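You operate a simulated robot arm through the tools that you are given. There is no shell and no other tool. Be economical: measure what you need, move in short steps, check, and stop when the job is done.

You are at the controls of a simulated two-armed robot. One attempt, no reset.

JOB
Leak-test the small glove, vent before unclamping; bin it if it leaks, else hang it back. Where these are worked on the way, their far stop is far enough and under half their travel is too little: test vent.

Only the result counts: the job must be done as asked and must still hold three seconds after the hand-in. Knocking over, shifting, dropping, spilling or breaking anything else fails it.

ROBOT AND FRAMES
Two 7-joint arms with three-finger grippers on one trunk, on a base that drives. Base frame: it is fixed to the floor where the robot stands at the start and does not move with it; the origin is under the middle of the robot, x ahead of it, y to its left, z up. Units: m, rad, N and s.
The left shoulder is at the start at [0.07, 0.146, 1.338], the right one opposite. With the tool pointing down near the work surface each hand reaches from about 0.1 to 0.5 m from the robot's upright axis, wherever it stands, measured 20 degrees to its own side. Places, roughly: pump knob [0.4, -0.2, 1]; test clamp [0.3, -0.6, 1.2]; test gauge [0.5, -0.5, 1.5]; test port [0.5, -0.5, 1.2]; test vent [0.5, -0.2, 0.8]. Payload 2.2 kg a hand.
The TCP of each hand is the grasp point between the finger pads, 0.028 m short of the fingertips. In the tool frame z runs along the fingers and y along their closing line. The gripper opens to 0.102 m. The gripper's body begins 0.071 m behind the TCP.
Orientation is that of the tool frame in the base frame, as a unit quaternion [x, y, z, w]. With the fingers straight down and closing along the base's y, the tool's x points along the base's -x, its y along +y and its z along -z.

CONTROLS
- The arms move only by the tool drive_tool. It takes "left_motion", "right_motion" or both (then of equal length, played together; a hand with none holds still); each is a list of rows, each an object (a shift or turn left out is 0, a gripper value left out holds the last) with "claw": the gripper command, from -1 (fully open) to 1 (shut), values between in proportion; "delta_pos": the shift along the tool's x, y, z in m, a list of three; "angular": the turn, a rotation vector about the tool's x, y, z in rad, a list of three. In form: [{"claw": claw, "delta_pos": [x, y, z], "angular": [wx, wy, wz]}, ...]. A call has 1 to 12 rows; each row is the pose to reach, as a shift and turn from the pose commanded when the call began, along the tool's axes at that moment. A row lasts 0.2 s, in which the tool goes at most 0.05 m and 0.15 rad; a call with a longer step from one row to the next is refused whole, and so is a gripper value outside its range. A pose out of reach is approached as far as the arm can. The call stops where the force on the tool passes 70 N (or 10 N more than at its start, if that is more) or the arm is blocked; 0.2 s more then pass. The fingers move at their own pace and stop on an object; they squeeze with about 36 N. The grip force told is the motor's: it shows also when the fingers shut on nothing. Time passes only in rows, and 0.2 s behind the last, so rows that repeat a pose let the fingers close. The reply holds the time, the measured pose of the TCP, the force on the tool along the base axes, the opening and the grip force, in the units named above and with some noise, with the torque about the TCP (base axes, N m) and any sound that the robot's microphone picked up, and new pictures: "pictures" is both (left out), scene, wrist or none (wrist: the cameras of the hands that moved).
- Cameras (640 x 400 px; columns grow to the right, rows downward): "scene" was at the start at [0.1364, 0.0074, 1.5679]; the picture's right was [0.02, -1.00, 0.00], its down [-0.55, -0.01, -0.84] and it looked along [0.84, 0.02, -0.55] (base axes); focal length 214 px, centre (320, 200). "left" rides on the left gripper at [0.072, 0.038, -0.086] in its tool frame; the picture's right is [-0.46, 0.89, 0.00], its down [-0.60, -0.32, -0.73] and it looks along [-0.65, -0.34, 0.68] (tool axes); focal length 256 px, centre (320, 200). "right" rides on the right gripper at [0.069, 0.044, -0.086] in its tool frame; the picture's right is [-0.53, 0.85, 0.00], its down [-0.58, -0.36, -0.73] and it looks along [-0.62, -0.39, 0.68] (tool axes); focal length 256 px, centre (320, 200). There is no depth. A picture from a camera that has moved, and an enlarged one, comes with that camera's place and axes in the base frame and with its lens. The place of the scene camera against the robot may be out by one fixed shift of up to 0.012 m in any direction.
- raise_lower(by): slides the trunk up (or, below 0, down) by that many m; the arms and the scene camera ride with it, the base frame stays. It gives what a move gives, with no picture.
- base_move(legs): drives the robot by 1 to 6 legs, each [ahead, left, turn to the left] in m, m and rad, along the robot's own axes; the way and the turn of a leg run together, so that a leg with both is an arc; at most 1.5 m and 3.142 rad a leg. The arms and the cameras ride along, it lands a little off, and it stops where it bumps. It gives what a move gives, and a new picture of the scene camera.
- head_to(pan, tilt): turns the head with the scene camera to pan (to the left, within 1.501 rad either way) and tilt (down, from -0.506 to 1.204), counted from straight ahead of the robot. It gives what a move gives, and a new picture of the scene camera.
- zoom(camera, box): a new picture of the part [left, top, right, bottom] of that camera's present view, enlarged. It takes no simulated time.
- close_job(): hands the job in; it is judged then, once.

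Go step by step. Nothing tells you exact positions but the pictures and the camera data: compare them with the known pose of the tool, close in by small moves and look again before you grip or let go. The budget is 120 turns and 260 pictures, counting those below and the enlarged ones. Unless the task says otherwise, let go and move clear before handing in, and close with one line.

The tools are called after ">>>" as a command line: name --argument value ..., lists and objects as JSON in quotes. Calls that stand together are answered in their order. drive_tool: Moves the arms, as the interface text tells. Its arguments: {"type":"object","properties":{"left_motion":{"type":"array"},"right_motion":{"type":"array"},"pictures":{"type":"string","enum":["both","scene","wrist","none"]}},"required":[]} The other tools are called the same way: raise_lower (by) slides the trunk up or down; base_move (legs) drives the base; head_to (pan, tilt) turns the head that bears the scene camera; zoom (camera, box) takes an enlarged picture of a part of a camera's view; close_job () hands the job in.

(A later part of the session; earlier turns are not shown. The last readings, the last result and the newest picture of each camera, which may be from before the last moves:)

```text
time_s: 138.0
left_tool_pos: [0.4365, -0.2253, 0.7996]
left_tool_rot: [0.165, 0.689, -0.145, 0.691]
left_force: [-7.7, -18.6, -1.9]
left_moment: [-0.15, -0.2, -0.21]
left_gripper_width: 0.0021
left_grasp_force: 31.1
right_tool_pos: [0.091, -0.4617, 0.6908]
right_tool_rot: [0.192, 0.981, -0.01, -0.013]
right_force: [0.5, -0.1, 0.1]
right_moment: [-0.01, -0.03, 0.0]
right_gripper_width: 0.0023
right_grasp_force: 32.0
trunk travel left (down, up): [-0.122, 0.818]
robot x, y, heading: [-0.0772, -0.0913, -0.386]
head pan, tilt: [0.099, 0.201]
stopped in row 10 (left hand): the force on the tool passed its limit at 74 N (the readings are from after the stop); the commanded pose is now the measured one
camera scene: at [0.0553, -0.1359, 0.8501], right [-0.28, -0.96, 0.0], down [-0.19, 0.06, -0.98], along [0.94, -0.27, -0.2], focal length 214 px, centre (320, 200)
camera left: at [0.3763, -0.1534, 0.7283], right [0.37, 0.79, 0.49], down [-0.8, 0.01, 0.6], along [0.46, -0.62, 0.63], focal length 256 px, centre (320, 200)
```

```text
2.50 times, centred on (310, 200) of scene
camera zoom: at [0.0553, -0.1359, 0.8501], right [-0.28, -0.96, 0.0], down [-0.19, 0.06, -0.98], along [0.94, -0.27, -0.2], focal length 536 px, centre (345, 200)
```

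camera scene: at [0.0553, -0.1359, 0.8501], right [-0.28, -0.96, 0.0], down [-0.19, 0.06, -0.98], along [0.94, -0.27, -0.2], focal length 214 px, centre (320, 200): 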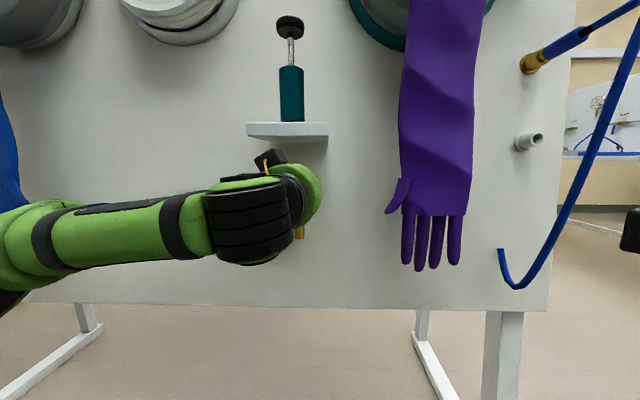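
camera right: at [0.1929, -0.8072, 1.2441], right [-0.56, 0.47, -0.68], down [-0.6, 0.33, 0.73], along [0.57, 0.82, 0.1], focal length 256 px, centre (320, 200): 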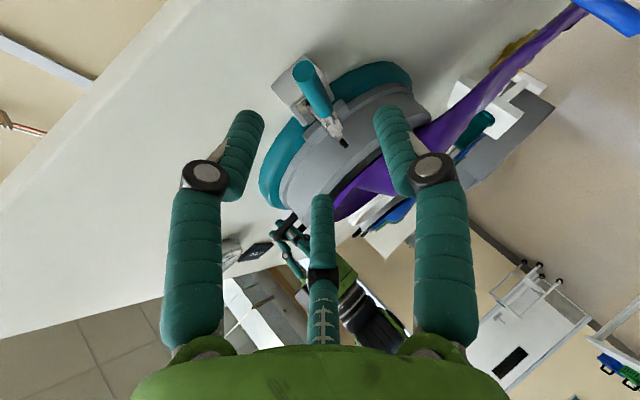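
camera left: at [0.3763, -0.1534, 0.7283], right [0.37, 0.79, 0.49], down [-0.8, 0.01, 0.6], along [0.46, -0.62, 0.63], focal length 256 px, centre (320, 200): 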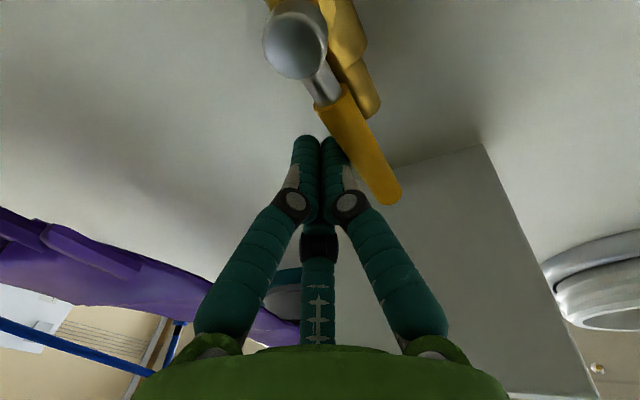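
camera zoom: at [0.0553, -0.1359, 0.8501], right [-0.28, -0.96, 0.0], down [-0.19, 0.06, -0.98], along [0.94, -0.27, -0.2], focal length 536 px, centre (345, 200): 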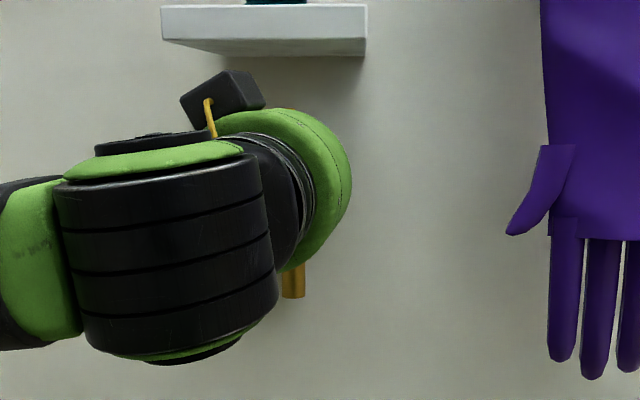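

The vent lever is back parallel with the pipe, hard against its stop — vented. Withdraw, then verify the gauge and reconfigure arms.

>>> drive_tool --left_motion '[{"claw": 1, "delta_pos": [0, -0.01, -0.005]}, {"claw": 1, "delta_pos": [0, -0.012, -0.02]}]' --pictures "none"

>>> base_move --legs '[[-0.3, 0, 0]]'

>>> head_to --pan -0.2 --tilt 0.0

>>> zoom --camera "scene" --box '[220, 0, 380, 260]'

```text
time_s: 138.6
left_tool_pos: [0.4176, -0.2193, 0.8006]
left_tool_rot: [0.153, 0.691, -0.139, 0.692]
left_force: [0.5, -0.2, 0.3]
left_moment: [-0.03, 0.0, 0.01]
left_gripper_width: 0.002
left_grasp_force: 30.8
right_tool_pos: [0.0912, -0.4598, 0.6907]
right_tool_rot: [0.192, 0.981, -0.01, -0.013]
right_force: [-0.1, -0.3, -0.5]
right_moment: [0.01, 0.03, 0.0]
right_gripper_width: 0.0022
right_grasp_force: 31.5
trunk travel left (down, up): [-0.122, 0.818]
robot x, y, heading: [-0.0775, -0.0924, -0.381]
head pan, tilt: [0.099, 0.201]
```

```text
time_s: 140.7
left_tool_pos: [0.1435, -0.112, 0.8005]
left_tool_rot: [0.158, 0.69, -0.142, 0.692]
left_force: [0.8, -0.2, 0.1]
left_moment: [0.04, -0.02, -0.01]
left_gripper_width: 0.0024
left_grasp_force: 31.2
right_tool_pos: [-0.1815, -0.3519, 0.6917]
right_tool_rot: [0.192, 0.981, -0.009, -0.014]
right_force: [0.2, -0.1, -0.5]
right_moment: [-0.02, -0.03, 0.0]
right_gripper_width: 0.002
right_grasp_force: 31.5
trunk travel left (down, up): [-0.122, 0.818]
robot x, y, heading: [-0.3501, 0.0143, -0.383]
head pan, tilt: [0.099, 0.201]
camera scene: at [-0.2178, -0.0242, 0.85], right [-0.28, -0.96, 0.0], down [-0.19, 0.06, -0.98], along [0.94, -0.27, -0.2], focal length 214 px, centre (320, 200)
```

scene: 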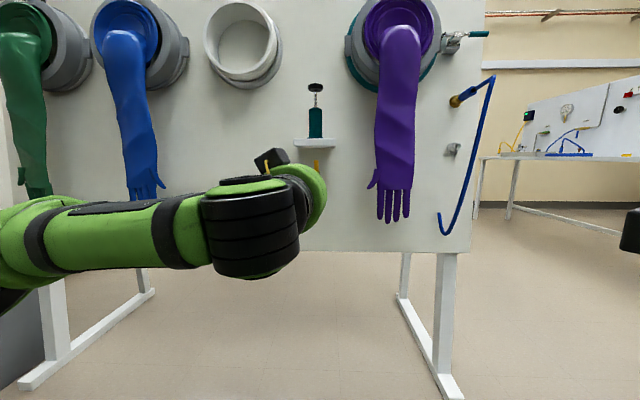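

```text
time_s: 141.4
left_tool_pos: [0.1441, -0.1127, 0.8004]
left_tool_rot: [0.158, 0.691, -0.142, 0.692]
left_force: [-0.9, 0.4, 0.1]
left_moment: [0.01, -0.02, 0.05]
left_gripper_width: 0.0022
left_grasp_force: 31.6
right_tool_pos: [-0.1819, -0.3506, 0.6908]
right_tool_rot: [0.193, 0.981, -0.009, -0.014]
right_force: [-1.0, 0.3, 0.2]
right_moment: [-0.01, 0.03, -0.02]
right_gripper_width: 0.002
right_grasp_force: 31.2
trunk travel left (down, up): [-0.122, 0.818]
robot x, y, heading: [-0.3525, 0.0153, -0.381]
head pan, tilt: [-0.201, 0.0]
camera scene: at [-0.232, -0.0478, 0.8684], right [-0.55, -0.84, 0.0], down [0.0, 0.0, -1.0], along [0.84, -0.55, 0.0], focal length 214 px, centre (320, 200)
```

scene: 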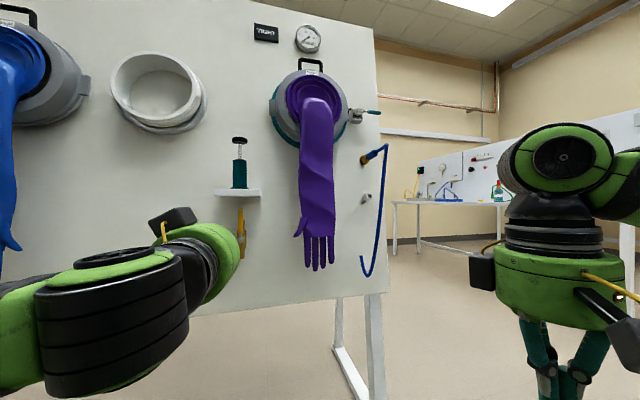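

```text
1.54 times, centred on (300, 130) of scene
camera zoom: at [-0.232, -0.0478, 0.8684], right [-0.55, -0.84, 0.0], down [0.0, 0.0, -1.0], along [0.84, -0.55, 0.0], focal length 330 px, centre (351, 308)
```

zoom: 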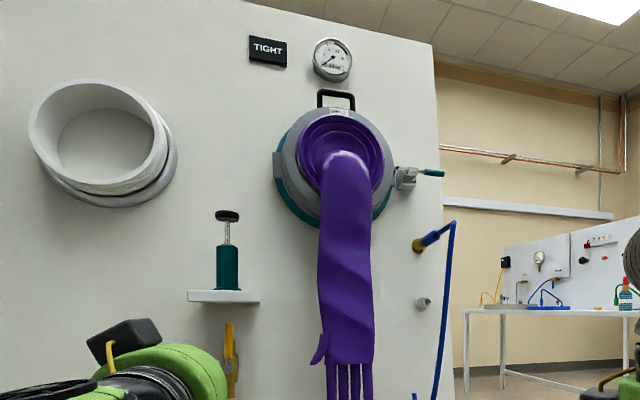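

Gauge reads 0 and the vent lever is vertical — vented. Now reconfigure: left hand rolls to the handle-grip orientation, right hand to its clamp orientation.

>>> drive_tool --left_motion '[{"claw": 0.35, "angular": [-0.0036, 0.003, 0.129], "delta_pos": [0, 0.009, 0]}, {"angular": [-0.0067, 0.0054, 0.258], "delta_pos": [0, 0.018, 0]}, {"angular": [-0.01, 0.0081, 0.387], "delta_pos": [0, 0.027, 0]}, {"angular": [-0.0133, 0.0108, 0.516], "delta_pos": [0, 0.036, 0]}, {"angular": [-0.0167, 0.0135, 0.645], "delta_pos": [0, 0.045, 0]}, {"angular": [-0.02, 0.0163, 0.774], "delta_pos": [0, 0.054, 0]}, {"angular": [-0.0233, 0.019, 0.903], "delta_pos": [0, 0.063, 0]}, {"angular": [-0.0267, 0.0217, 1.032], "delta_pos": [0, 0.072, 0]}, {"angular": [-0.03, 0.0244, 1.161], "delta_pos": [0, 0.081, 0]}, {"angular": [-0.0333, 0.0271, 1.29], "delta_pos": [0, 0.09, 0]}, {"angular": [-0.0367, 0.0298, 1.419], "delta_pos": [0, 0.1, 0]}, {"angular": [-0.04, 0.0325, 1.548], "delta_pos": [0, 0.1, 0]}]' --right_motion '[{"claw": -0.2, "angular": [0.0855, -0.0855, -0.0855], "delta_pos": [-0.02, 0, 0]}, {"angular": [0.171, -0.171, -0.171], "delta_pos": [-0.04, 0, 0]}, {"angular": [0.2565, -0.2565, -0.2565], "delta_pos": [-0.06, 0, 0]}, {"angular": [0.342, -0.342, -0.342], "delta_pos": [-0.08, 0, 0]}, {"angular": [0.4275, -0.4275, -0.4275], "delta_pos": [-0.1, 0, 0]}, {"angular": [0.513, -0.513, -0.513], "delta_pos": [-0.12, 0, 0]}, {"angular": [0.5985, -0.5985, -0.5985], "delta_pos": [-0.14, 0, 0]}, {"angular": [0.684, -0.684, -0.684], "delta_pos": [-0.16, 0, 0]}, {"angular": [0.7695, -0.7695, -0.7695], "delta_pos": [-0.18, 0, 0]}, {"angular": [0.855, -0.855, -0.855], "delta_pos": [-0.2, 0, 0]}, {"angular": [0.9405, -0.9405, -0.9405], "delta_pos": [-0.22, 0, 0]}, {"angular": [1.026, -1.026, -1.026], "delta_pos": [-0.24, 0, 0]}]' --pictures "none"

>>> raise_lower --by 0.693

```text
time_s: 144.1
left_tool_pos: [0.1851, -0.0222, 0.8015]
left_tool_rot: [0.585, 0.396, 0.397, 0.586]
left_force: [0.5, 0.5, 0.1]
left_moment: [0.03, 0.01, -0.03]
left_gripper_width: 0.0329
left_grasp_force: 0.0
right_tool_pos: [0.0416, -0.4428, 0.6872]
right_tool_rot: [-0.33, 0.706, -0.526, 0.341]
right_force: [0.1, 0.9, -0.9]
right_moment: [-0.01, -0.02, -0.03]
right_gripper_width: 0.0612
right_grasp_force: 0.1
trunk travel left (down, up): [-0.122, 0.818]
robot x, y, heading: [-0.3503, 0.0117, -0.38]
head pan, tilt: [-0.201, 0.0]
```

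```text
refused: 0.693 is not a number from -0.4 to 0.4
```

Raise the trunk in two steps and drive right to the port.

>>> raise_lower --by 0.393

>>> raise_lower --by 0.3

>>> base_move --legs '[[0.0, -0.32, 0.008], [0.1, 0, 0]]'

>>> head_to --pan 0.0 --tilt 0.5

```text
time_s: 147.8
left_tool_pos: [0.1833, -0.0214, 1.1949]
left_tool_rot: [0.584, 0.396, 0.398, 0.586]
left_force: [-0.2, 0.8, 0.3]
left_moment: [-0.01, 0.01, -0.01]
left_gripper_width: 0.0331
left_grasp_force: 0.1
right_tool_pos: [0.04, -0.4416, 1.0796]
right_tool_rot: [-0.329, 0.707, -0.526, 0.341]
right_force: [-0.6, -0.2, -0.5]
right_moment: [0.02, 0.01, -0.02]
right_gripper_width: 0.0611
right_grasp_force: 0.1
trunk travel left (down, up): [-0.515, 0.425]
robot x, y, heading: [-0.3517, 0.0122, -0.384]
head pan, tilt: [-0.201, 0.0]
```

```text
time_s: 150.8
left_tool_pos: [0.1839, -0.0216, 1.4943]
left_tool_rot: [0.585, 0.397, 0.398, 0.585]
left_force: [-0.1, 0.0, 0.2]
left_moment: [-0.01, 0.0, 0.01]
left_gripper_width: 0.0332
left_grasp_force: 0.1
right_tool_pos: [0.0412, -0.4413, 1.3798]
right_tool_rot: [-0.329, 0.706, -0.526, 0.34]
right_force: [-0.1, 1.0, -0.1]
right_moment: [-0.01, 0.0, -0.03]
right_gripper_width: 0.0611
right_grasp_force: 0.0
trunk travel left (down, up): [-0.815, 0.125]
robot x, y, heading: [-0.3506, 0.0127, -0.381]
head pan, tilt: [-0.201, 0.0]
```

```text
time_s: 153.7
left_tool_pos: [0.154, -0.3506, 1.497]
left_tool_rot: [0.581, 0.398, 0.401, 0.586]
left_force: [-1.2, -0.6, 0.1]
left_moment: [0.02, 0.03, 0.04]
left_gripper_width: 0.033
left_grasp_force: 0.0
right_tool_pos: [0.0146, -0.7706, 1.3816]
right_tool_rot: [-0.33, 0.704, -0.526, 0.345]
right_force: [-1.4, 0.1, 0.1]
right_moment: [0.01, 0.0, -0.01]
right_gripper_width: 0.0608
right_grasp_force: 0.0
trunk travel left (down, up): [-0.815, 0.125]
robot x, y, heading: [-0.3809, -0.3185, -0.372]
head pan, tilt: [-0.201, 0.0]
camera scene: at [-0.2626, -0.3799, 1.5621], right [-0.54, -0.84, 0.0], down [0.0, 0.0, -1.0], along [0.84, -0.54, 0.0], focal length 214 px, centre (320, 200)
```

scene: 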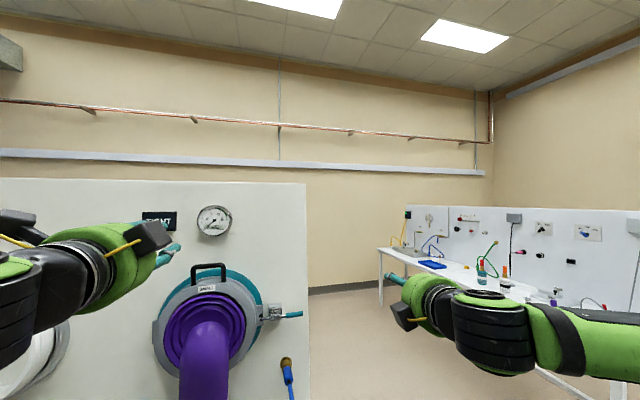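

```text
time_s: 154.7
left_tool_pos: [0.1604, -0.3528, 1.4943]
left_tool_rot: [0.584, 0.399, 0.399, 0.584]
left_force: [-0.7, -1.0, 0.7]
left_moment: [0.0, -0.03, -0.02]
left_gripper_width: 0.033
left_grasp_force: 0.0
right_tool_pos: [0.0193, -0.774, 1.3795]
right_tool_rot: [-0.333, 0.704, -0.525, 0.344]
right_force: [-0.5, 0.5, 0.0]
right_moment: [0.02, -0.01, 0.0]
right_gripper_width: 0.0611
right_grasp_force: 0.0
trunk travel left (down, up): [-0.815, 0.125]
robot x, y, heading: [-0.3772, -0.3203, -0.37]
head pan, tilt: [0.0, 0.499]
camera scene: at [-0.2467, -0.3667, 1.5152], right [-0.36, -0.93, 0.0], down [-0.45, 0.17, -0.88], along [0.82, -0.32, -0.48], focal length 214 px, centre (320, 200)
```

scene: 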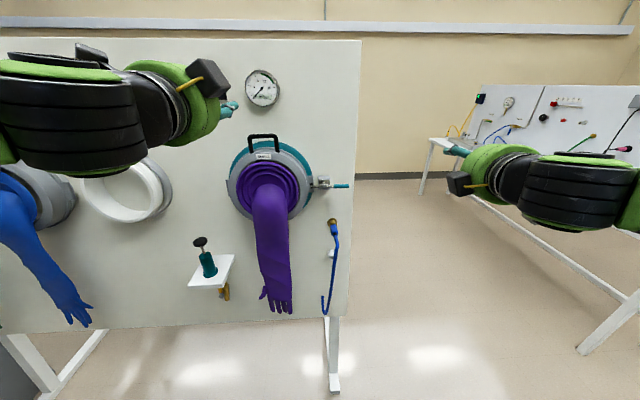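

Move base forward 6 cm and bring the left hand in front of the handle (z≈1.374).

>>> base_move --legs '[[0.06, 0, 0]]'

>>> drive_tool --left_motion '[{"claw": 0.35, "delta_pos": [0.003, -0.01, 0.04]}, {"claw": 0.35, "delta_pos": [0.006, -0.035, 0.08]}, {"claw": 0.35, "delta_pos": [0.01, -0.06, 0.115]}, {"claw": 0.35, "delta_pos": [0.01, -0.09, 0.145]}, {"claw": 0.35, "delta_pos": [0.01, -0.12, 0.15]}, {"claw": 0.35, "delta_pos": [0.01, -0.12, 0.15]}]' --pictures "wrist"

```text
time_s: 155.6
left_tool_pos: [0.2029, -0.37, 1.5011]
left_tool_rot: [0.579, 0.396, 0.401, 0.589]
left_force: [-0.4, 0.9, 0.3]
left_moment: [-0.01, 0.01, 0.01]
left_gripper_width: 0.0336
left_grasp_force: 0.0
right_tool_pos: [0.0633, -0.7904, 1.3843]
right_tool_rot: [-0.331, 0.702, -0.527, 0.346]
right_force: [-0.3, 0.7, 0.8]
right_moment: [0.05, 0.04, 0.04]
right_gripper_width: 0.0613
right_grasp_force: 0.1
trunk travel left (down, up): [-0.815, 0.125]
robot x, y, heading: [-0.3207, -0.3425, -0.373]
head pan, tilt: [0.0, 0.499]
camera scene: at [-0.203, -0.3836, 1.5165], right [-0.36, -0.93, 0.0], down [-0.44, 0.17, -0.88], along [0.82, -0.32, -0.47], focal length 214 px, centre (320, 200)
```

scene: 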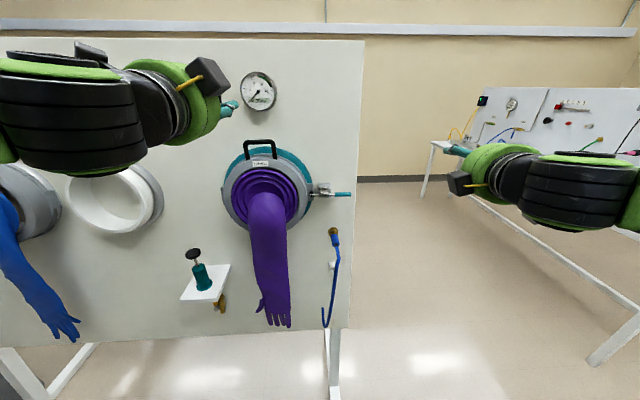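

```text
time_s: 157.0
left_tool_pos: [0.3577, -0.4181, 1.3752]
left_tool_rot: [0.582, 0.399, 0.4, 0.585]
left_force: [0.1, -0.4, 0.1]
left_moment: [0.01, -0.01, -0.02]
left_gripper_width: 0.0331
left_grasp_force: 0.1
right_tool_pos: [0.0739, -0.7938, 1.381]
right_tool_rot: [-0.332, 0.703, -0.526, 0.344]
right_force: [-0.1, 0.1, 0.0]
right_moment: [-0.01, 0.03, 0.0]
right_gripper_width: 0.0612
right_grasp_force: 0.1
trunk travel left (down, up): [-0.815, 0.125]
robot x, y, heading: [-0.3198, -0.3437, -0.367]
head pan, tilt: [0.0, 0.499]
camera left: at [0.3049, -0.3208, 1.4122], right [-0.17, -0.43, 0.89], down [-0.9, -0.3, -0.32], along [0.4, -0.85, -0.34], focal length 256 px, centre (320, 200)
```

left: 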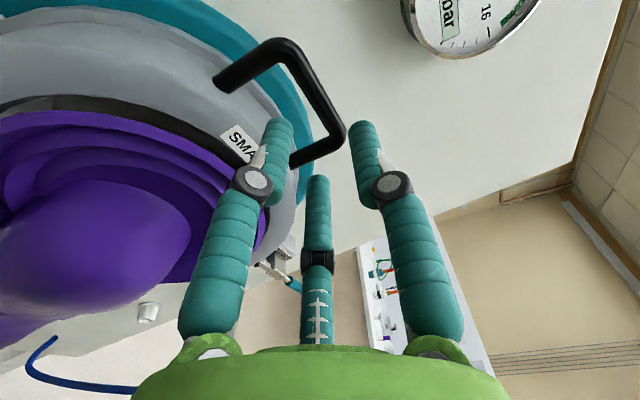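

Bar at l≈−0.256, z≈1.371. Advance 86 mm and 4 mm down, then grip.

>>> drive_tool --left_motion '[{"claw": 0.35, "delta_pos": [0.003, -0.003, 0.02]}, {"claw": 0.35, "delta_pos": [0.003, -0.0035, 0.04]}, {"claw": 0.35, "delta_pos": [0.003, -0.0035, 0.06]}, {"claw": 0.35, "delta_pos": [0.003, -0.0035, 0.075]}, {"claw": 0.35, "delta_pos": [0.003, -0.0035, 0.086]}, {"claw": 1, "delta_pos": [0.003, -0.0035, 0.086]}, {"claw": 1, "delta_pos": [0.003, -0.0035, 0.086]}, {"claw": 1, "delta_pos": [0.003, -0.0035, 0.086]}]' --pictures "wrist"

```text
time_s: 158.8
left_tool_pos: [0.4403, -0.4467, 1.3705]
left_tool_rot: [0.584, 0.399, 0.399, 0.584]
left_force: [-8.5, 4.9, -9.5]
left_moment: [0.14, 0.1, 0.43]
left_gripper_width: 0.0215
left_grasp_force: 36.0
right_tool_pos: [0.0745, -0.7926, 1.3799]
right_tool_rot: [-0.33, 0.704, -0.526, 0.344]
right_force: [0.3, -0.6, -0.8]
right_moment: [0.01, 0.04, -0.01]
right_gripper_width: 0.0611
right_grasp_force: 0.1
trunk travel left (down, up): [-0.815, 0.125]
robot x, y, heading: [-0.3223, -0.3427, -0.37]
head pan, tilt: [0.0, 0.499]
camera left: at [0.3866, -0.3482, 1.4079], right [-0.17, -0.43, 0.89], down [-0.9, -0.3, -0.32], along [0.4, -0.85, -0.34], focal length 256 px, centre (320, 200)
```

left: 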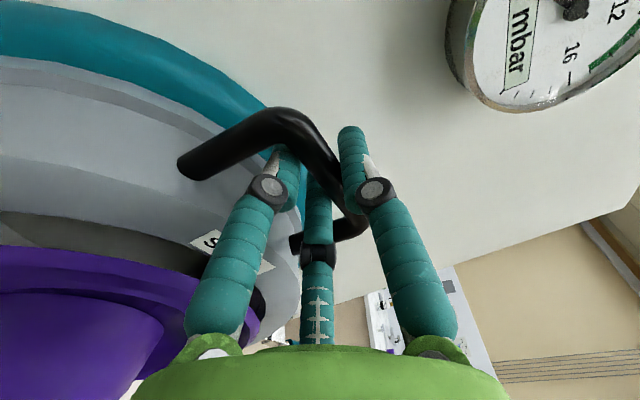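

Handle gripped. Now bring the right hand to the clamp lever again, first reorientation step.

>>> drive_tool --right_motion '[{"claw": -0.1, "angular": [0.0201, -0.1304, -0.0391], "delta_pos": [-0.0165, 0.007, 0.0105]}, {"claw": -0.1, "angular": [0.0402, -0.2608, -0.0782], "delta_pos": [-0.033, 0.014, 0.021]}, {"claw": -0.1, "angular": [0.0603, -0.3912, -0.1173], "delta_pos": [-0.0495, 0.021, 0.0316]}, {"claw": -0.1, "angular": [0.0805, -0.5217, -0.1564], "delta_pos": [-0.066, 0.028, 0.042]}, {"claw": -0.1, "angular": [0.1006, -0.6521, -0.1955], "delta_pos": [-0.0825, 0.035, 0.0527]}, {"claw": -0.1, "angular": [0.1207, -0.7825, -0.2346], "delta_pos": [-0.0989, 0.0417, 0.0632]}, {"claw": -0.1, "angular": [0.1207, -0.7825, -0.2346], "delta_pos": [-0.0989, 0.0417, 0.0632]}]' --pictures "none"

>>> drive_tool --right_motion '[{"angular": [-0.14, 0, 0], "delta_pos": [0, 0.008, 0.0]}, {"angular": [-0.28, 0, 0], "delta_pos": [0, 0.02, 0.0]}, {"angular": [-0.42, 0, 0], "delta_pos": [0, 0.035, 0.01]}, {"angular": [-0.56, 0, 0], "delta_pos": [0, 0.05, 0.02]}, {"angular": [-0.66, 0, 0], "delta_pos": [0, 0.065, 0.03]}, {"angular": [-0.66, 0, 0], "delta_pos": [0, 0.065, 0.03]}]' --pictures "wrist"

```text
time_s: 160.4
left_tool_pos: [0.4401, -0.4469, 1.374]
left_tool_rot: [0.582, 0.398, 0.401, 0.586]
left_force: [-1.4, 1.4, -5.6]
left_moment: [0.15, -0.05, -0.16]
left_gripper_width: 0.0213
left_grasp_force: 35.4
right_tool_pos: [0.1761, -0.7278, 1.378]
right_tool_rot: [0.566, -0.455, 0.428, -0.538]
right_force: [0.4, 0.1, -0.4]
right_moment: [0.04, 0.02, 0.01]
right_gripper_width: 0.0559
right_grasp_force: 0.0
right hand out of reach, approached as far as the arm can: row 5, 6, 7
trunk travel left (down, up): [-0.815, 0.125]
robot x, y, heading: [-0.3222, -0.3396, -0.373]
head pan, tilt: [0.0, 0.499]
```

```text
time_s: 161.8
left_tool_pos: [0.4403, -0.4469, 1.3726]
left_tool_rot: [0.584, 0.395, 0.396, 0.588]
left_force: [0.2, -6.6, -1.5]
left_moment: [0.16, -0.07, -0.57]
left_gripper_width: 0.0215
left_grasp_force: 36.3
right_tool_pos: [0.2075, -0.61, 1.2062]
right_tool_rot: [0.69, -0.561, 0.294, -0.351]
right_force: [0.6, 2.0, 0.9]
right_moment: [-0.09, 0.09, -0.07]
right_gripper_width: 0.0558
right_grasp_force: 0.1
right hand out of reach, approached as far as the arm can: row 2, 3, 4, 5, 6
trunk travel left (down, up): [-0.815, 0.125]
robot x, y, heading: [-0.3205, -0.3407, -0.372]
head pan, tilt: [0.0, 0.499]
camera right: at [0.126, -0.6975, 1.2212], right [-0.58, 0.42, -0.7], down [-0.49, 0.5, 0.71], along [0.64, 0.76, -0.08], focal length 256 px, centre (320, 200)
```

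right: 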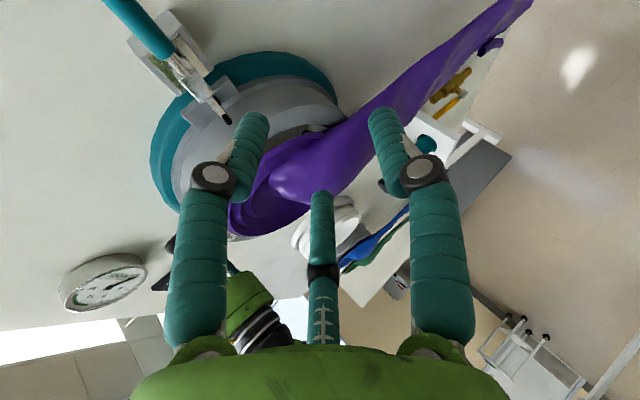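

Shift the right hand right/up to line up with the lever near its tip.

>>> drive_tool --right_motion '[{"delta_pos": [0.03, -0.017, -0.008]}, {"delta_pos": [0.06, -0.034, -0.015]}, {"delta_pos": [0.0872, -0.0495, -0.0219]}, {"delta_pos": [0.0872, -0.0495, -0.0219]}]' --pictures "both"

>>> zoom --camera "scene" --box '[290, 160, 390, 222]'

```text
time_s: 162.8
left_tool_pos: [0.4408, -0.4476, 1.3728]
left_tool_rot: [0.583, 0.4, 0.399, 0.585]
left_force: [-2.0, 0.5, -3.5]
left_moment: [0.11, -0.05, 0.04]
left_gripper_width: 0.021
left_grasp_force: 35.9
right_tool_pos: [0.2184, -0.6322, 1.1987]
right_tool_rot: [0.685, -0.559, 0.298, -0.36]
right_force: [0.2, 0.4, 0.6]
right_moment: [0.0, -0.01, 0.02]
right_gripper_width: 0.056
right_grasp_force: 0.1
right hand out of reach, approached as far as the arm can: row 1, 2, 3, 4
trunk travel left (down, up): [-0.815, 0.125]
robot x, y, heading: [-0.3241, -0.3438, -0.372]
head pan, tilt: [0.0, 0.499]
camera scene: at [-0.1921, -0.3877, 1.5153], right [-0.36, -0.93, 0.0], down [-0.45, 0.17, -0.88], along [0.82, -0.32, -0.48], focal length 214 px, centre (320, 200)
camera right: at [0.1363, -0.7178, 1.2122], right [-0.57, 0.43, -0.7], down [-0.51, 0.49, 0.71], along [0.65, 0.76, -0.07], focal length 256 px, centre (320, 200)
```

scene: 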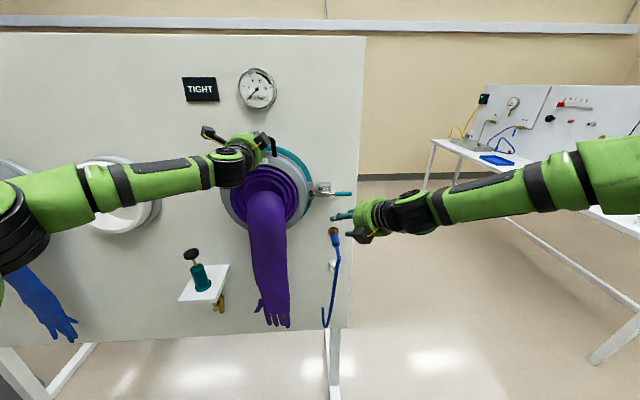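
right: 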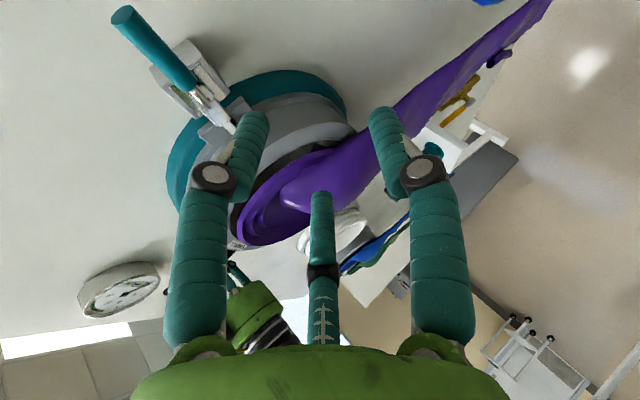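

```text
6.40 times, centred on (340, 191) of scene
camera zoom: at [-0.1921, -0.3877, 1.5153], right [-0.36, -0.93, 0.0], down [-0.45, 0.17, -0.88], along [0.82, -0.32, -0.48], focal length 1373 px, centre (192, 258)
```

zoom: 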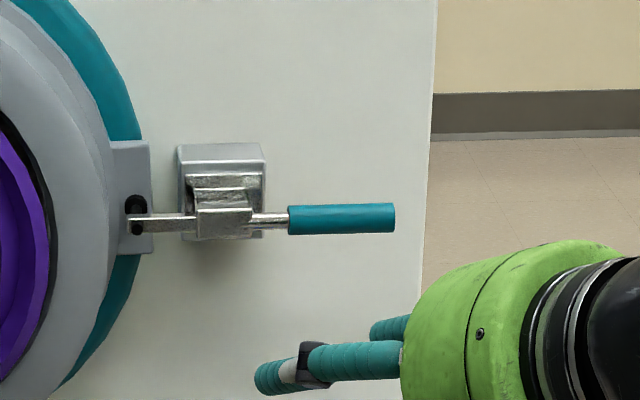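

Lever handle spans l −0.478…−0.531, z≈1.208. Move forward and slightly up toward it.

>>> drive_tool --right_motion '[{"delta_pos": [0.014, -0.016, 0.011]}, {"delta_pos": [0.028, -0.033, 0.022]}, {"delta_pos": [0.041, -0.0488, 0.0328]}, {"delta_pos": [0.041, -0.0488, 0.0328]}]' --pictures "wrist"

>>> zoom --camera "scene" --box '[290, 160, 390, 222]'

```text
time_s: 163.8
left_tool_pos: [0.4408, -0.4471, 1.3726]
left_tool_rot: [0.583, 0.398, 0.4, 0.585]
left_force: [-2.6, 0.2, -5.6]
left_moment: [0.09, -0.01, -0.01]
left_gripper_width: 0.0211
left_grasp_force: 36.1
right_tool_pos: [0.2679, -0.6379, 1.2109]
right_tool_rot: [0.675, -0.553, 0.312, -0.375]
right_force: [0.0, -0.2, 0.5]
right_moment: [-0.02, 0.0, 0.02]
right_gripper_width: 0.056
right_grasp_force: 0.0
right hand out of reach, approached as far as the arm can: row 1, 2, 3, 4
trunk travel left (down, up): [-0.815, 0.125]
robot x, y, heading: [-0.3175, -0.34, -0.373]
head pan, tilt: [0.0, 0.499]
camera right: at [0.1858, -0.7246, 1.2201], right [-0.54, 0.43, -0.72], down [-0.54, 0.49, 0.69], along [0.65, 0.76, -0.03], focal length 256 px, centre (320, 200)
```

right: 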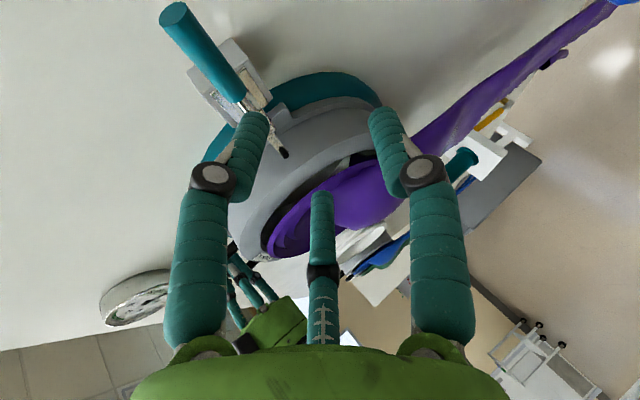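

```text
6.40 times, centred on (340, 191) of scene
camera zoom: at [-0.1921, -0.3876, 1.5153], right [-0.36, -0.93, 0.0], down [-0.45, 0.17, -0.88], along [0.82, -0.32, -0.48], focal length 1373 px, centre (192, 258)
```

zoom: 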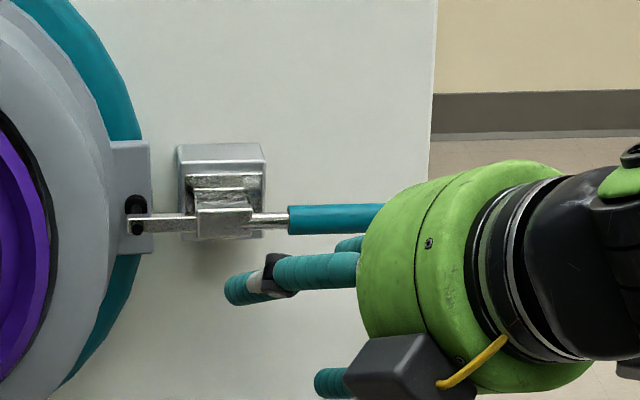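

Continue forward, right and up.

>>> drive_tool --right_motion '[{"delta_pos": [0.0165, -0.02, 0.002]}, {"delta_pos": [0.033, -0.033, 0.01]}, {"delta_pos": [0.0465, -0.035, 0.02]}, {"delta_pos": [0.0465, -0.035, 0.02]}]' --pictures "wrist"

>>> zoom --camera "scene" --box '[290, 160, 390, 222]'

```text
time_s: 164.8
left_tool_pos: [0.4409, -0.4466, 1.3725]
left_tool_rot: [0.583, 0.398, 0.4, 0.585]
left_force: [-1.0, 0.5, -4.5]
left_moment: [0.08, 0.01, -0.28]
left_gripper_width: 0.0213
left_grasp_force: 36.4
right_tool_pos: [0.2763, -0.6377, 1.2148]
right_tool_rot: [0.673, -0.552, 0.315, -0.379]
right_force: [-0.6, 0.5, 1.0]
right_moment: [0.04, 0.01, 0.01]
right_gripper_width: 0.056
right_grasp_force: 0.1
right hand out of reach, approached as far as the arm can: row 1, 2, 3, 4
trunk travel left (down, up): [-0.815, 0.125]
robot x, y, heading: [-0.3213, -0.3444, -0.369]
head pan, tilt: [0.0, 0.499]
camera right: at [0.1936, -0.7246, 1.2229], right [-0.53, 0.44, -0.73], down [-0.54, 0.49, 0.68], along [0.65, 0.76, -0.02], focal length 256 px, centre (320, 200)
```

right: 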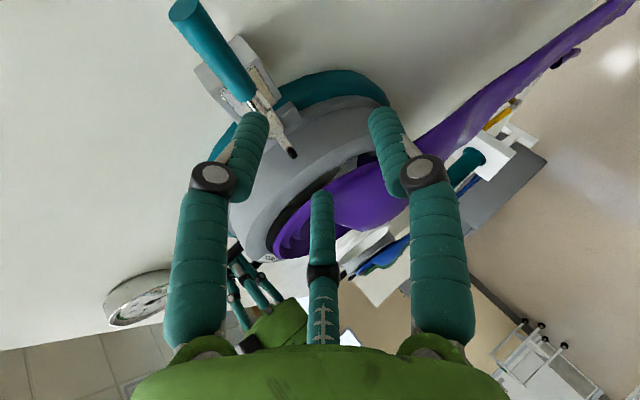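

```text
6.40 times, centred on (340, 191) of scene
camera zoom: at [-0.192, -0.3876, 1.5152], right [-0.36, -0.93, 0.0], down [-0.45, 0.17, -0.88], along [0.82, -0.32, -0.48], focal length 1373 px, centre (192, 258)
```

zoom: 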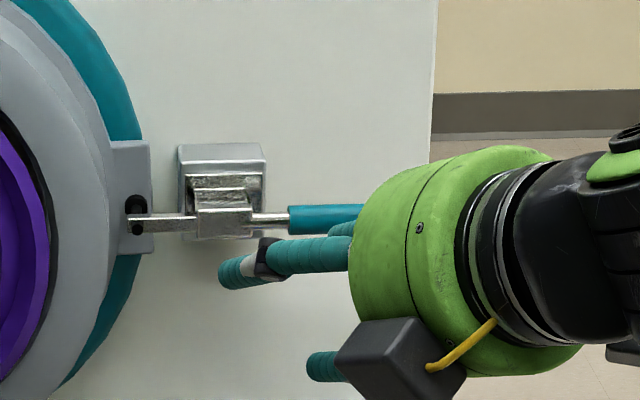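

The arm is in an awkward configuration; restore the exact orientation and location that worked earlier (to the right and back), then approach along the tool axis.

>>> drive_tool --right_motion '[{"angular": [0.014, -0.05, 0.017], "delta_pos": [0.02, -0.006, -0.02]}, {"angular": [0.028, -0.1, 0.034], "delta_pos": [0.045, -0.012, -0.032]}, {"angular": [0.042, -0.153, 0.052], "delta_pos": [0.0728, -0.0176, -0.0393]}, {"angular": [0.042, -0.153, 0.052], "delta_pos": [0.0728, -0.0176, -0.0393]}]' --pictures "wrist"

```text
time_s: 165.8
left_tool_pos: [0.4396, -0.4465, 1.3729]
left_tool_rot: [0.582, 0.398, 0.4, 0.585]
left_force: [-2.3, 0.0, -5.2]
left_moment: [0.06, -0.05, 0.44]
left_gripper_width: 0.0214
left_grasp_force: 35.7
right_tool_pos: [0.2693, -0.7131, 1.2503]
right_tool_rot: [0.674, -0.53, 0.262, -0.442]
right_force: [0.8, 0.1, -0.3]
right_moment: [0.0, -0.02, 0.03]
right_gripper_width: 0.0563
right_grasp_force: 0.0
right hand out of reach, approached as far as the arm can: row 1, 2
trunk travel left (down, up): [-0.815, 0.125]
robot x, y, heading: [-0.3188, -0.3406, -0.368]
head pan, tilt: [0.0, 0.499]
camera right: at [0.1964, -0.8075, 1.2458], right [-0.57, 0.47, -0.68], down [-0.6, 0.33, 0.73], along [0.57, 0.82, 0.09], focal length 256 px, centre (320, 200)
```

right: 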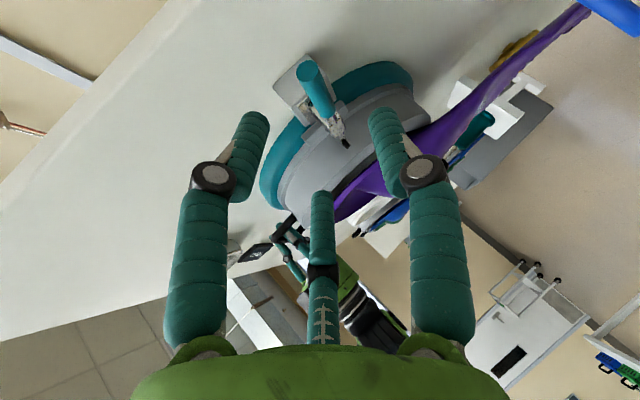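

Back in the good pose with the lever between the fingers. Advance and grip the lever.

>>> drive_tool --right_motion '[{"claw": -0.1, "delta_pos": [-0.002, -0.003, 0.025]}, {"claw": -0.1, "delta_pos": [-0.004, -0.006, 0.05]}, {"claw": -0.1, "delta_pos": [-0.005, -0.008, 0.072]}, {"claw": 1, "delta_pos": [-0.005, -0.008, 0.072]}, {"claw": 1, "delta_pos": [-0.005, -0.008, 0.072]}, {"claw": 1, "delta_pos": [-0.005, -0.008, 0.072]}]' --pictures "wrist"

>>> zoom --camera "scene" --box '[290, 160, 390, 222]'

```text
time_s: 167.2
left_tool_pos: [0.4393, -0.4463, 1.374]
left_tool_rot: [0.582, 0.399, 0.4, 0.586]
left_force: [-1.6, 1.1, -4.6]
left_moment: [0.15, -0.04, 0.16]
left_gripper_width: 0.0213
left_grasp_force: 36.2
right_tool_pos: [0.3279, -0.6853, 1.2253]
right_tool_rot: [0.677, -0.533, 0.259, -0.437]
right_force: [-5.8, 1.9, -8.3]
right_moment: [-0.32, 0.36, 0.27]
right_gripper_width: 0.0196
right_grasp_force: 44.6
trunk travel left (down, up): [-0.815, 0.125]
robot x, y, heading: [-0.3204, -0.342, -0.367]
head pan, tilt: [0.0, 0.499]
camera right: at [0.2542, -0.7802, 1.22], right [-0.58, 0.47, -0.67], down [-0.59, 0.34, 0.74], along [0.57, 0.82, 0.08], focal length 256 px, centre (320, 200)
```

right: 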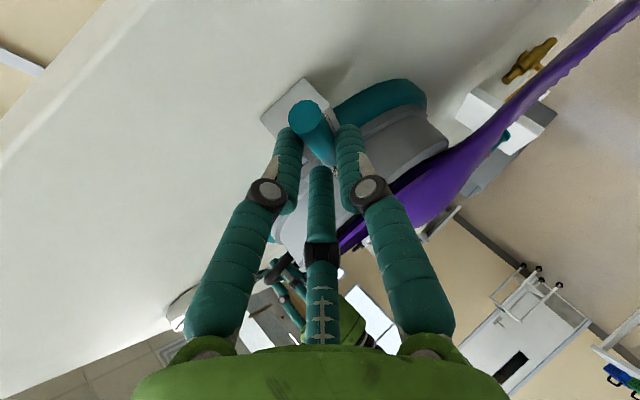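

```text
6.40 times, centred on (340, 191) of scene
camera zoom: at [-0.1923, -0.3879, 1.5152], right [-0.36, -0.93, 0.0], down [-0.45, 0.17, -0.88], along [0.82, -0.32, -0.48], focal length 1373 px, centre (192, 258)
```

zoom: 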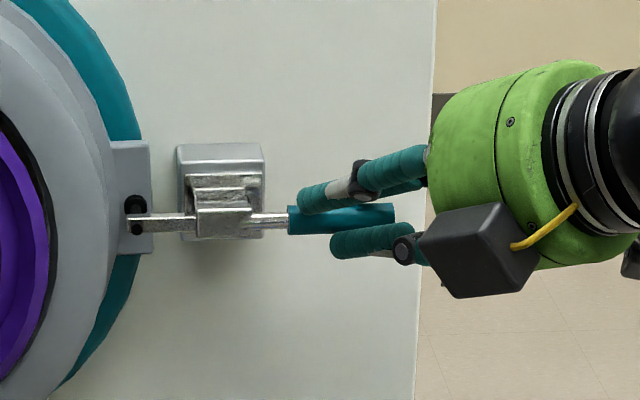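

Gripped. Pull the lever out along its arc to open the clamp.

>>> drive_tool --right_motion '[{"claw": 1, "delta_pos": [-0.0095, 0.0043, -0.0054]}, {"claw": 1, "delta_pos": [-0.019, 0.0085, -0.0108]}, {"claw": 1, "delta_pos": [-0.033, 0.0118, -0.0132]}, {"claw": 1, "delta_pos": [-0.0472, 0.0147, -0.0152]}, {"claw": 1, "delta_pos": [-0.0616, 0.015, -0.013]}, {"claw": 1, "delta_pos": [-0.076, 0.0149, -0.0087]}, {"claw": 1, "delta_pos": [-0.0861, 0.0131, -0.003]}, {"claw": 1, "delta_pos": [-0.0861, 0.0131, -0.003]}]' --pictures "wrist"

>>> zoom --camera "scene" --box '[290, 160, 390, 222]'

```text
time_s: 169.0
left_tool_pos: [0.4403, -0.4481, 1.3717]
left_tool_rot: [0.583, 0.397, 0.399, 0.585]
left_force: [-1.6, 0.6, -4.6]
left_moment: [0.06, -0.01, -0.11]
left_gripper_width: 0.0212
left_grasp_force: 35.9
right_tool_pos: [0.2945, -0.6062, 1.2257]
right_tool_rot: [0.675, -0.534, 0.262, -0.437]
right_force: [0.7, 0.0, 0.5]
right_moment: [0.02, -0.01, 0.02]
right_gripper_width: 0.0022
right_grasp_force: 31.2
trunk travel left (down, up): [-0.815, 0.125]
robot x, y, heading: [-0.3226, -0.3411, -0.372]
head pan, tilt: [0.0, 0.499]
camera right: at [0.2206, -0.7012, 1.2206], right [-0.57, 0.47, -0.67], down [-0.59, 0.34, 0.73], along [0.57, 0.82, 0.08], focal length 256 px, centre (320, 200)
```

right: 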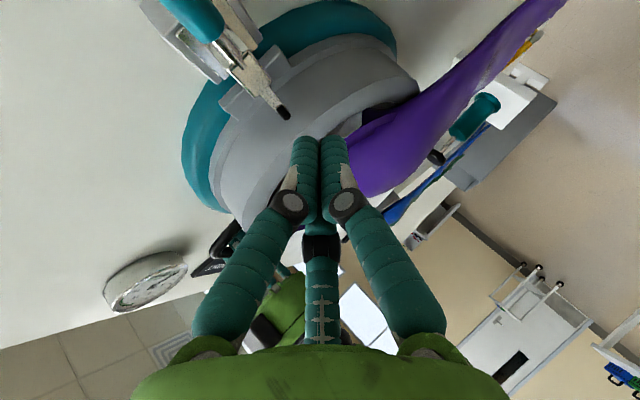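

```text
6.40 times, centred on (340, 191) of scene
camera zoom: at [-0.1919, -0.3877, 1.5152], right [-0.36, -0.93, 0.0], down [-0.45, 0.17, -0.88], along [0.82, -0.32, -0.48], focal length 1373 px, centre (192, 258)
```

zoom: 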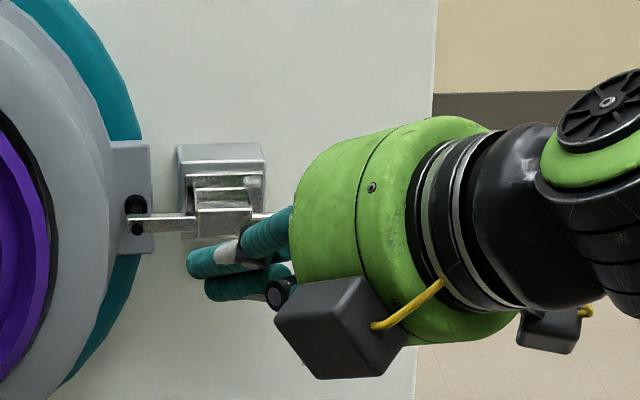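

The friction grip slid off. I need a positive hook: reorient the right hand so the fingers point left with one finger in front of and one behind the lever, approaching from the right end.

>>> drive_tool --right_motion '[{"claw": 0.2, "angular": [-0.0223, -0.0271, 0.1261], "delta_pos": [0.016, -0.001, -0.015]}, {"claw": 0.2, "angular": [-0.0445, -0.0542, 0.2522], "delta_pos": [0.032, -0.002, -0.03]}, {"claw": 0.2, "angular": [-0.0668, -0.0813, 0.3783], "delta_pos": [0.048, -0.003, -0.04]}, {"claw": 0.2, "angular": [-0.089, -0.1084, 0.5044], "delta_pos": [0.062, -0.004, -0.05]}, {"claw": 0.2, "angular": [-0.1113, -0.1355, 0.6305], "delta_pos": [0.075, -0.005, -0.055]}, {"claw": 0.2, "angular": [-0.1336, -0.1625, 0.7565], "delta_pos": [0.086, -0.006, -0.058]}, {"claw": 0.2, "angular": [-0.1558, -0.1896, 0.8826], "delta_pos": [0.096, -0.007, -0.06]}, {"claw": 0.2, "angular": [-0.1781, -0.2167, 1.0087], "delta_pos": [0.106, -0.008, -0.061]}, {"claw": 0.2, "angular": [-0.2003, -0.2438, 1.1348], "delta_pos": [0.114, -0.009, -0.0613]}, {"claw": 0.2, "angular": [-0.2226, -0.2709, 1.2609], "delta_pos": [0.1196, -0.0097, -0.0613]}, {"claw": 0.2, "angular": [-0.2226, -0.2709, 1.2609], "delta_pos": [0.1196, -0.0097, -0.0613]}]' --pictures "both"

```text
time_s: 171.4
left_tool_pos: [0.4401, -0.4478, 1.372]
left_tool_rot: [0.583, 0.399, 0.4, 0.585]
left_force: [-1.9, -0.1, -4.7]
left_moment: [0.1, 0.02, 0.04]
left_gripper_width: 0.0211
left_grasp_force: 36.1
right_tool_pos: [0.2835, -0.7416, 1.2487]
right_tool_rot: [-0.3, 0.791, 0.19, 0.498]
right_force: [0.0, -0.3, 0.4]
right_moment: [0.02, 0.01, 0.01]
right_gripper_width: 0.0408
right_grasp_force: 0.1
trunk travel left (down, up): [-0.815, 0.125]
robot x, y, heading: [-0.3241, -0.3391, -0.37]
head pan, tilt: [0.0, 0.499]
camera scene: at [-0.1918, -0.3878, 1.5152], right [-0.36, -0.93, 0.0], down [-0.45, 0.17, -0.88], along [0.82, -0.32, -0.48], focal length 214 px, centre (320, 200)
camera right: at [0.1728, -0.7792, 1.2251], right [-0.39, 0.78, 0.48], down [-0.06, -0.55, 0.83], along [0.92, 0.29, 0.26], focal length 256 px, centre (320, 200)
```

scene: 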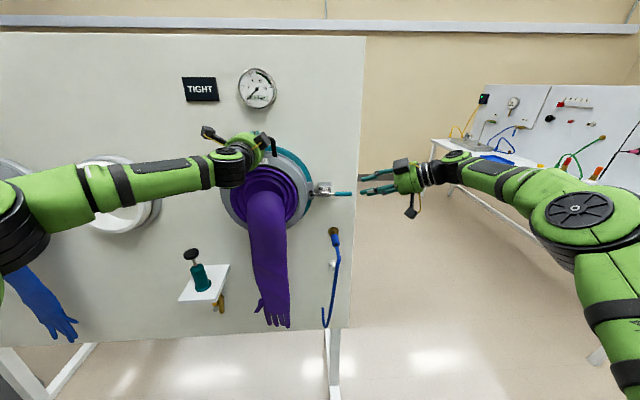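
right: 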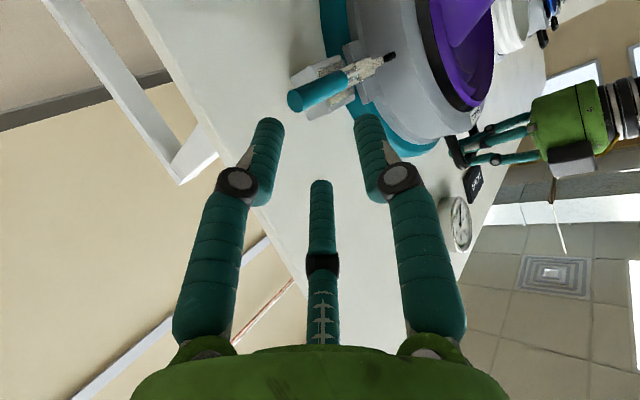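

Perfect reach: the lever end is between the fingers. Advance so one finger is behind the lever, then hook-pull outward.

>>> drive_tool --right_motion '[{"claw": -0.1, "delta_pos": [0, 0.003, 0.03]}, {"claw": -0.1, "delta_pos": [0, 0.003, 0.06]}, {"claw": -0.1, "delta_pos": [0, 0.003, 0.078]}, {"claw": -0.1, "delta_pos": [0, 0.003, 0.09]}, {"claw": -0.1, "delta_pos": [0.001, 0.014, 0.088]}, {"claw": -0.1, "delta_pos": [0.002, 0.026, 0.086]}, {"claw": -0.1, "delta_pos": [0.001, 0.038, 0.087]}, {"claw": -0.1, "delta_pos": [0, 0.05, 0.09]}, {"claw": -0.1, "delta_pos": [0, 0.062, 0.092]}]' --pictures "wrist"

>>> zoom --camera "scene" --box '[290, 160, 390, 222]'

```text
time_s: 173.4
left_tool_pos: [0.4408, -0.4464, 1.3725]
left_tool_rot: [0.582, 0.398, 0.4, 0.585]
left_force: [-2.4, 0.0, -5.0]
left_moment: [0.09, -0.01, -0.09]
left_gripper_width: 0.0208
left_grasp_force: 35.5
right_tool_pos: [0.3039, -0.6384, 1.2106]
right_tool_rot: [-0.301, 0.791, 0.189, 0.498]
right_force: [-0.5, 0.0, 0.5]
right_moment: [0.03, 0.0, -0.01]
right_gripper_width: 0.0565
right_grasp_force: 0.1
right hand out of reach, approached as far as the arm can: row 4
trunk travel left (down, up): [-0.815, 0.125]
robot x, y, heading: [-0.3261, -0.3409, -0.372]
head pan, tilt: [0.0, 0.499]
camera right: at [0.1926, -0.6769, 1.1865], right [-0.39, 0.79, 0.48], down [-0.07, -0.54, 0.84], along [0.92, 0.29, 0.26], focal length 256 px, centre (320, 200)
```

right: 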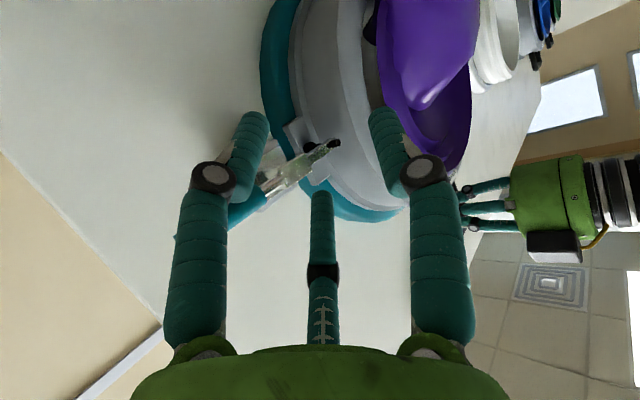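

```text
6.40 times, centred on (340, 191) of scene
camera zoom: at [-0.1919, -0.3876, 1.5152], right [-0.36, -0.93, 0.0], down [-0.45, 0.17, -0.88], along [0.82, -0.32, -0.48], focal length 1373 px, centre (192, 258)
```

zoom: 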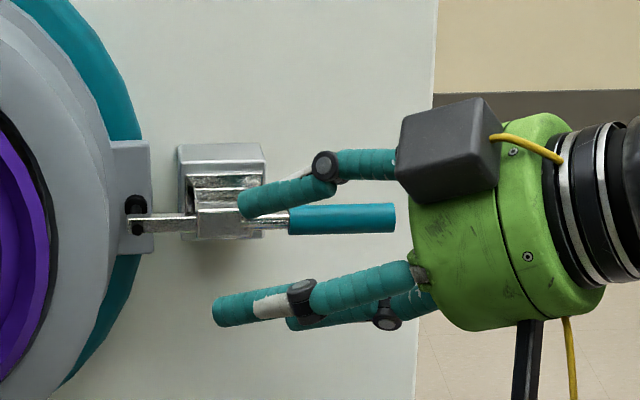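

The fingers passed just above/in front of the lever. Retry ~1 cm lower from the same start, then hook-pull.

>>> drive_tool --right_motion '[{"claw": -0.1, "delta_pos": [0, 0, -0.045]}, {"claw": -0.1, "delta_pos": [0.004, -0.03, -0.08]}, {"claw": -0.1, "delta_pos": [0.01, -0.063, -0.092]}, {"claw": -0.1, "delta_pos": [0.011, -0.063, -0.055]}, {"claw": -0.1, "delta_pos": [0.011, -0.063, -0.02]}, {"claw": -0.1, "delta_pos": [0.011, -0.063, 0.003]}, {"claw": -0.1, "delta_pos": [0.012, -0.05, 0.001]}, {"claw": -0.1, "delta_pos": [0.013, -0.036, -0.003]}, {"claw": -0.1, "delta_pos": [0.012, -0.022, -0.002]}, {"claw": -0.1, "delta_pos": [0.011, -0.008, 0.0]}, {"claw": -0.1, "delta_pos": [0.011, 0.004, 0.003]}]' --pictures "wrist"

>>> zoom --camera "scene" --box '[290, 160, 390, 222]'

```text
time_s: 175.8
left_tool_pos: [0.4409, -0.4483, 1.3741]
left_tool_rot: [0.583, 0.398, 0.399, 0.585]
left_force: [-2.5, 1.1, -5.3]
left_moment: [0.09, -0.01, 0.02]
left_gripper_width: 0.0211
left_grasp_force: 36.2
right_tool_pos: [0.3011, -0.6362, 1.2002]
right_tool_rot: [-0.301, 0.791, 0.189, 0.498]
right_force: [1.1, -0.2, 0.6]
right_moment: [-0.01, 0.01, -0.03]
right_gripper_width: 0.056
right_grasp_force: 0.1
right hand out of reach, approached as far as the arm can: row 6, 7
trunk travel left (down, up): [-0.815, 0.125]
robot x, y, heading: [-0.3207, -0.3401, -0.373]
head pan, tilt: [0.0, 0.499]
camera right: at [0.1899, -0.6749, 1.1743], right [-0.39, 0.79, 0.48], down [-0.07, -0.54, 0.84], along [0.92, 0.29, 0.26], focal length 256 px, centre (320, 200)
```

right: 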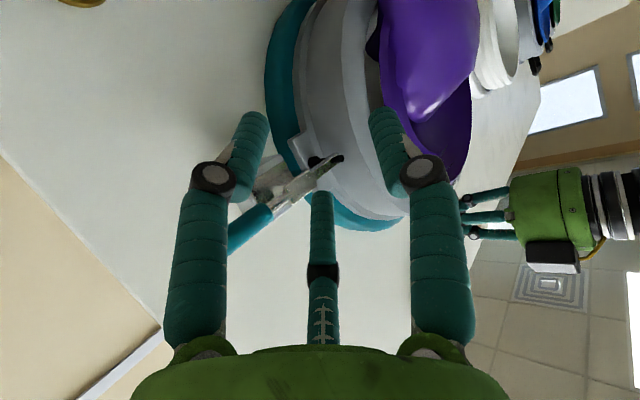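

```text
6.40 times, centred on (340, 191) of scene
camera zoom: at [-0.1921, -0.3876, 1.5152], right [-0.36, -0.93, 0.0], down [-0.45, 0.17, -0.88], along [0.82, -0.32, -0.48], focal length 1373 px, centre (192, 258)
```

zoom: 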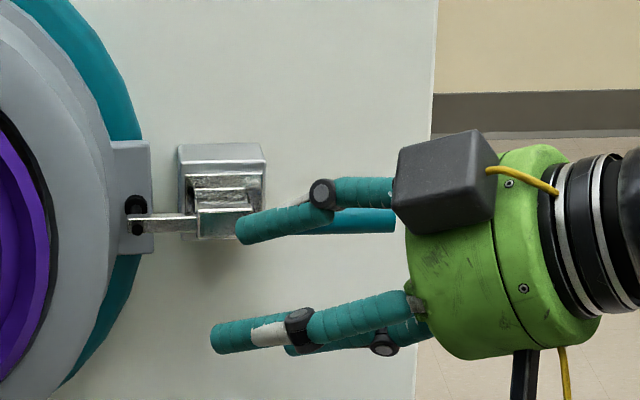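

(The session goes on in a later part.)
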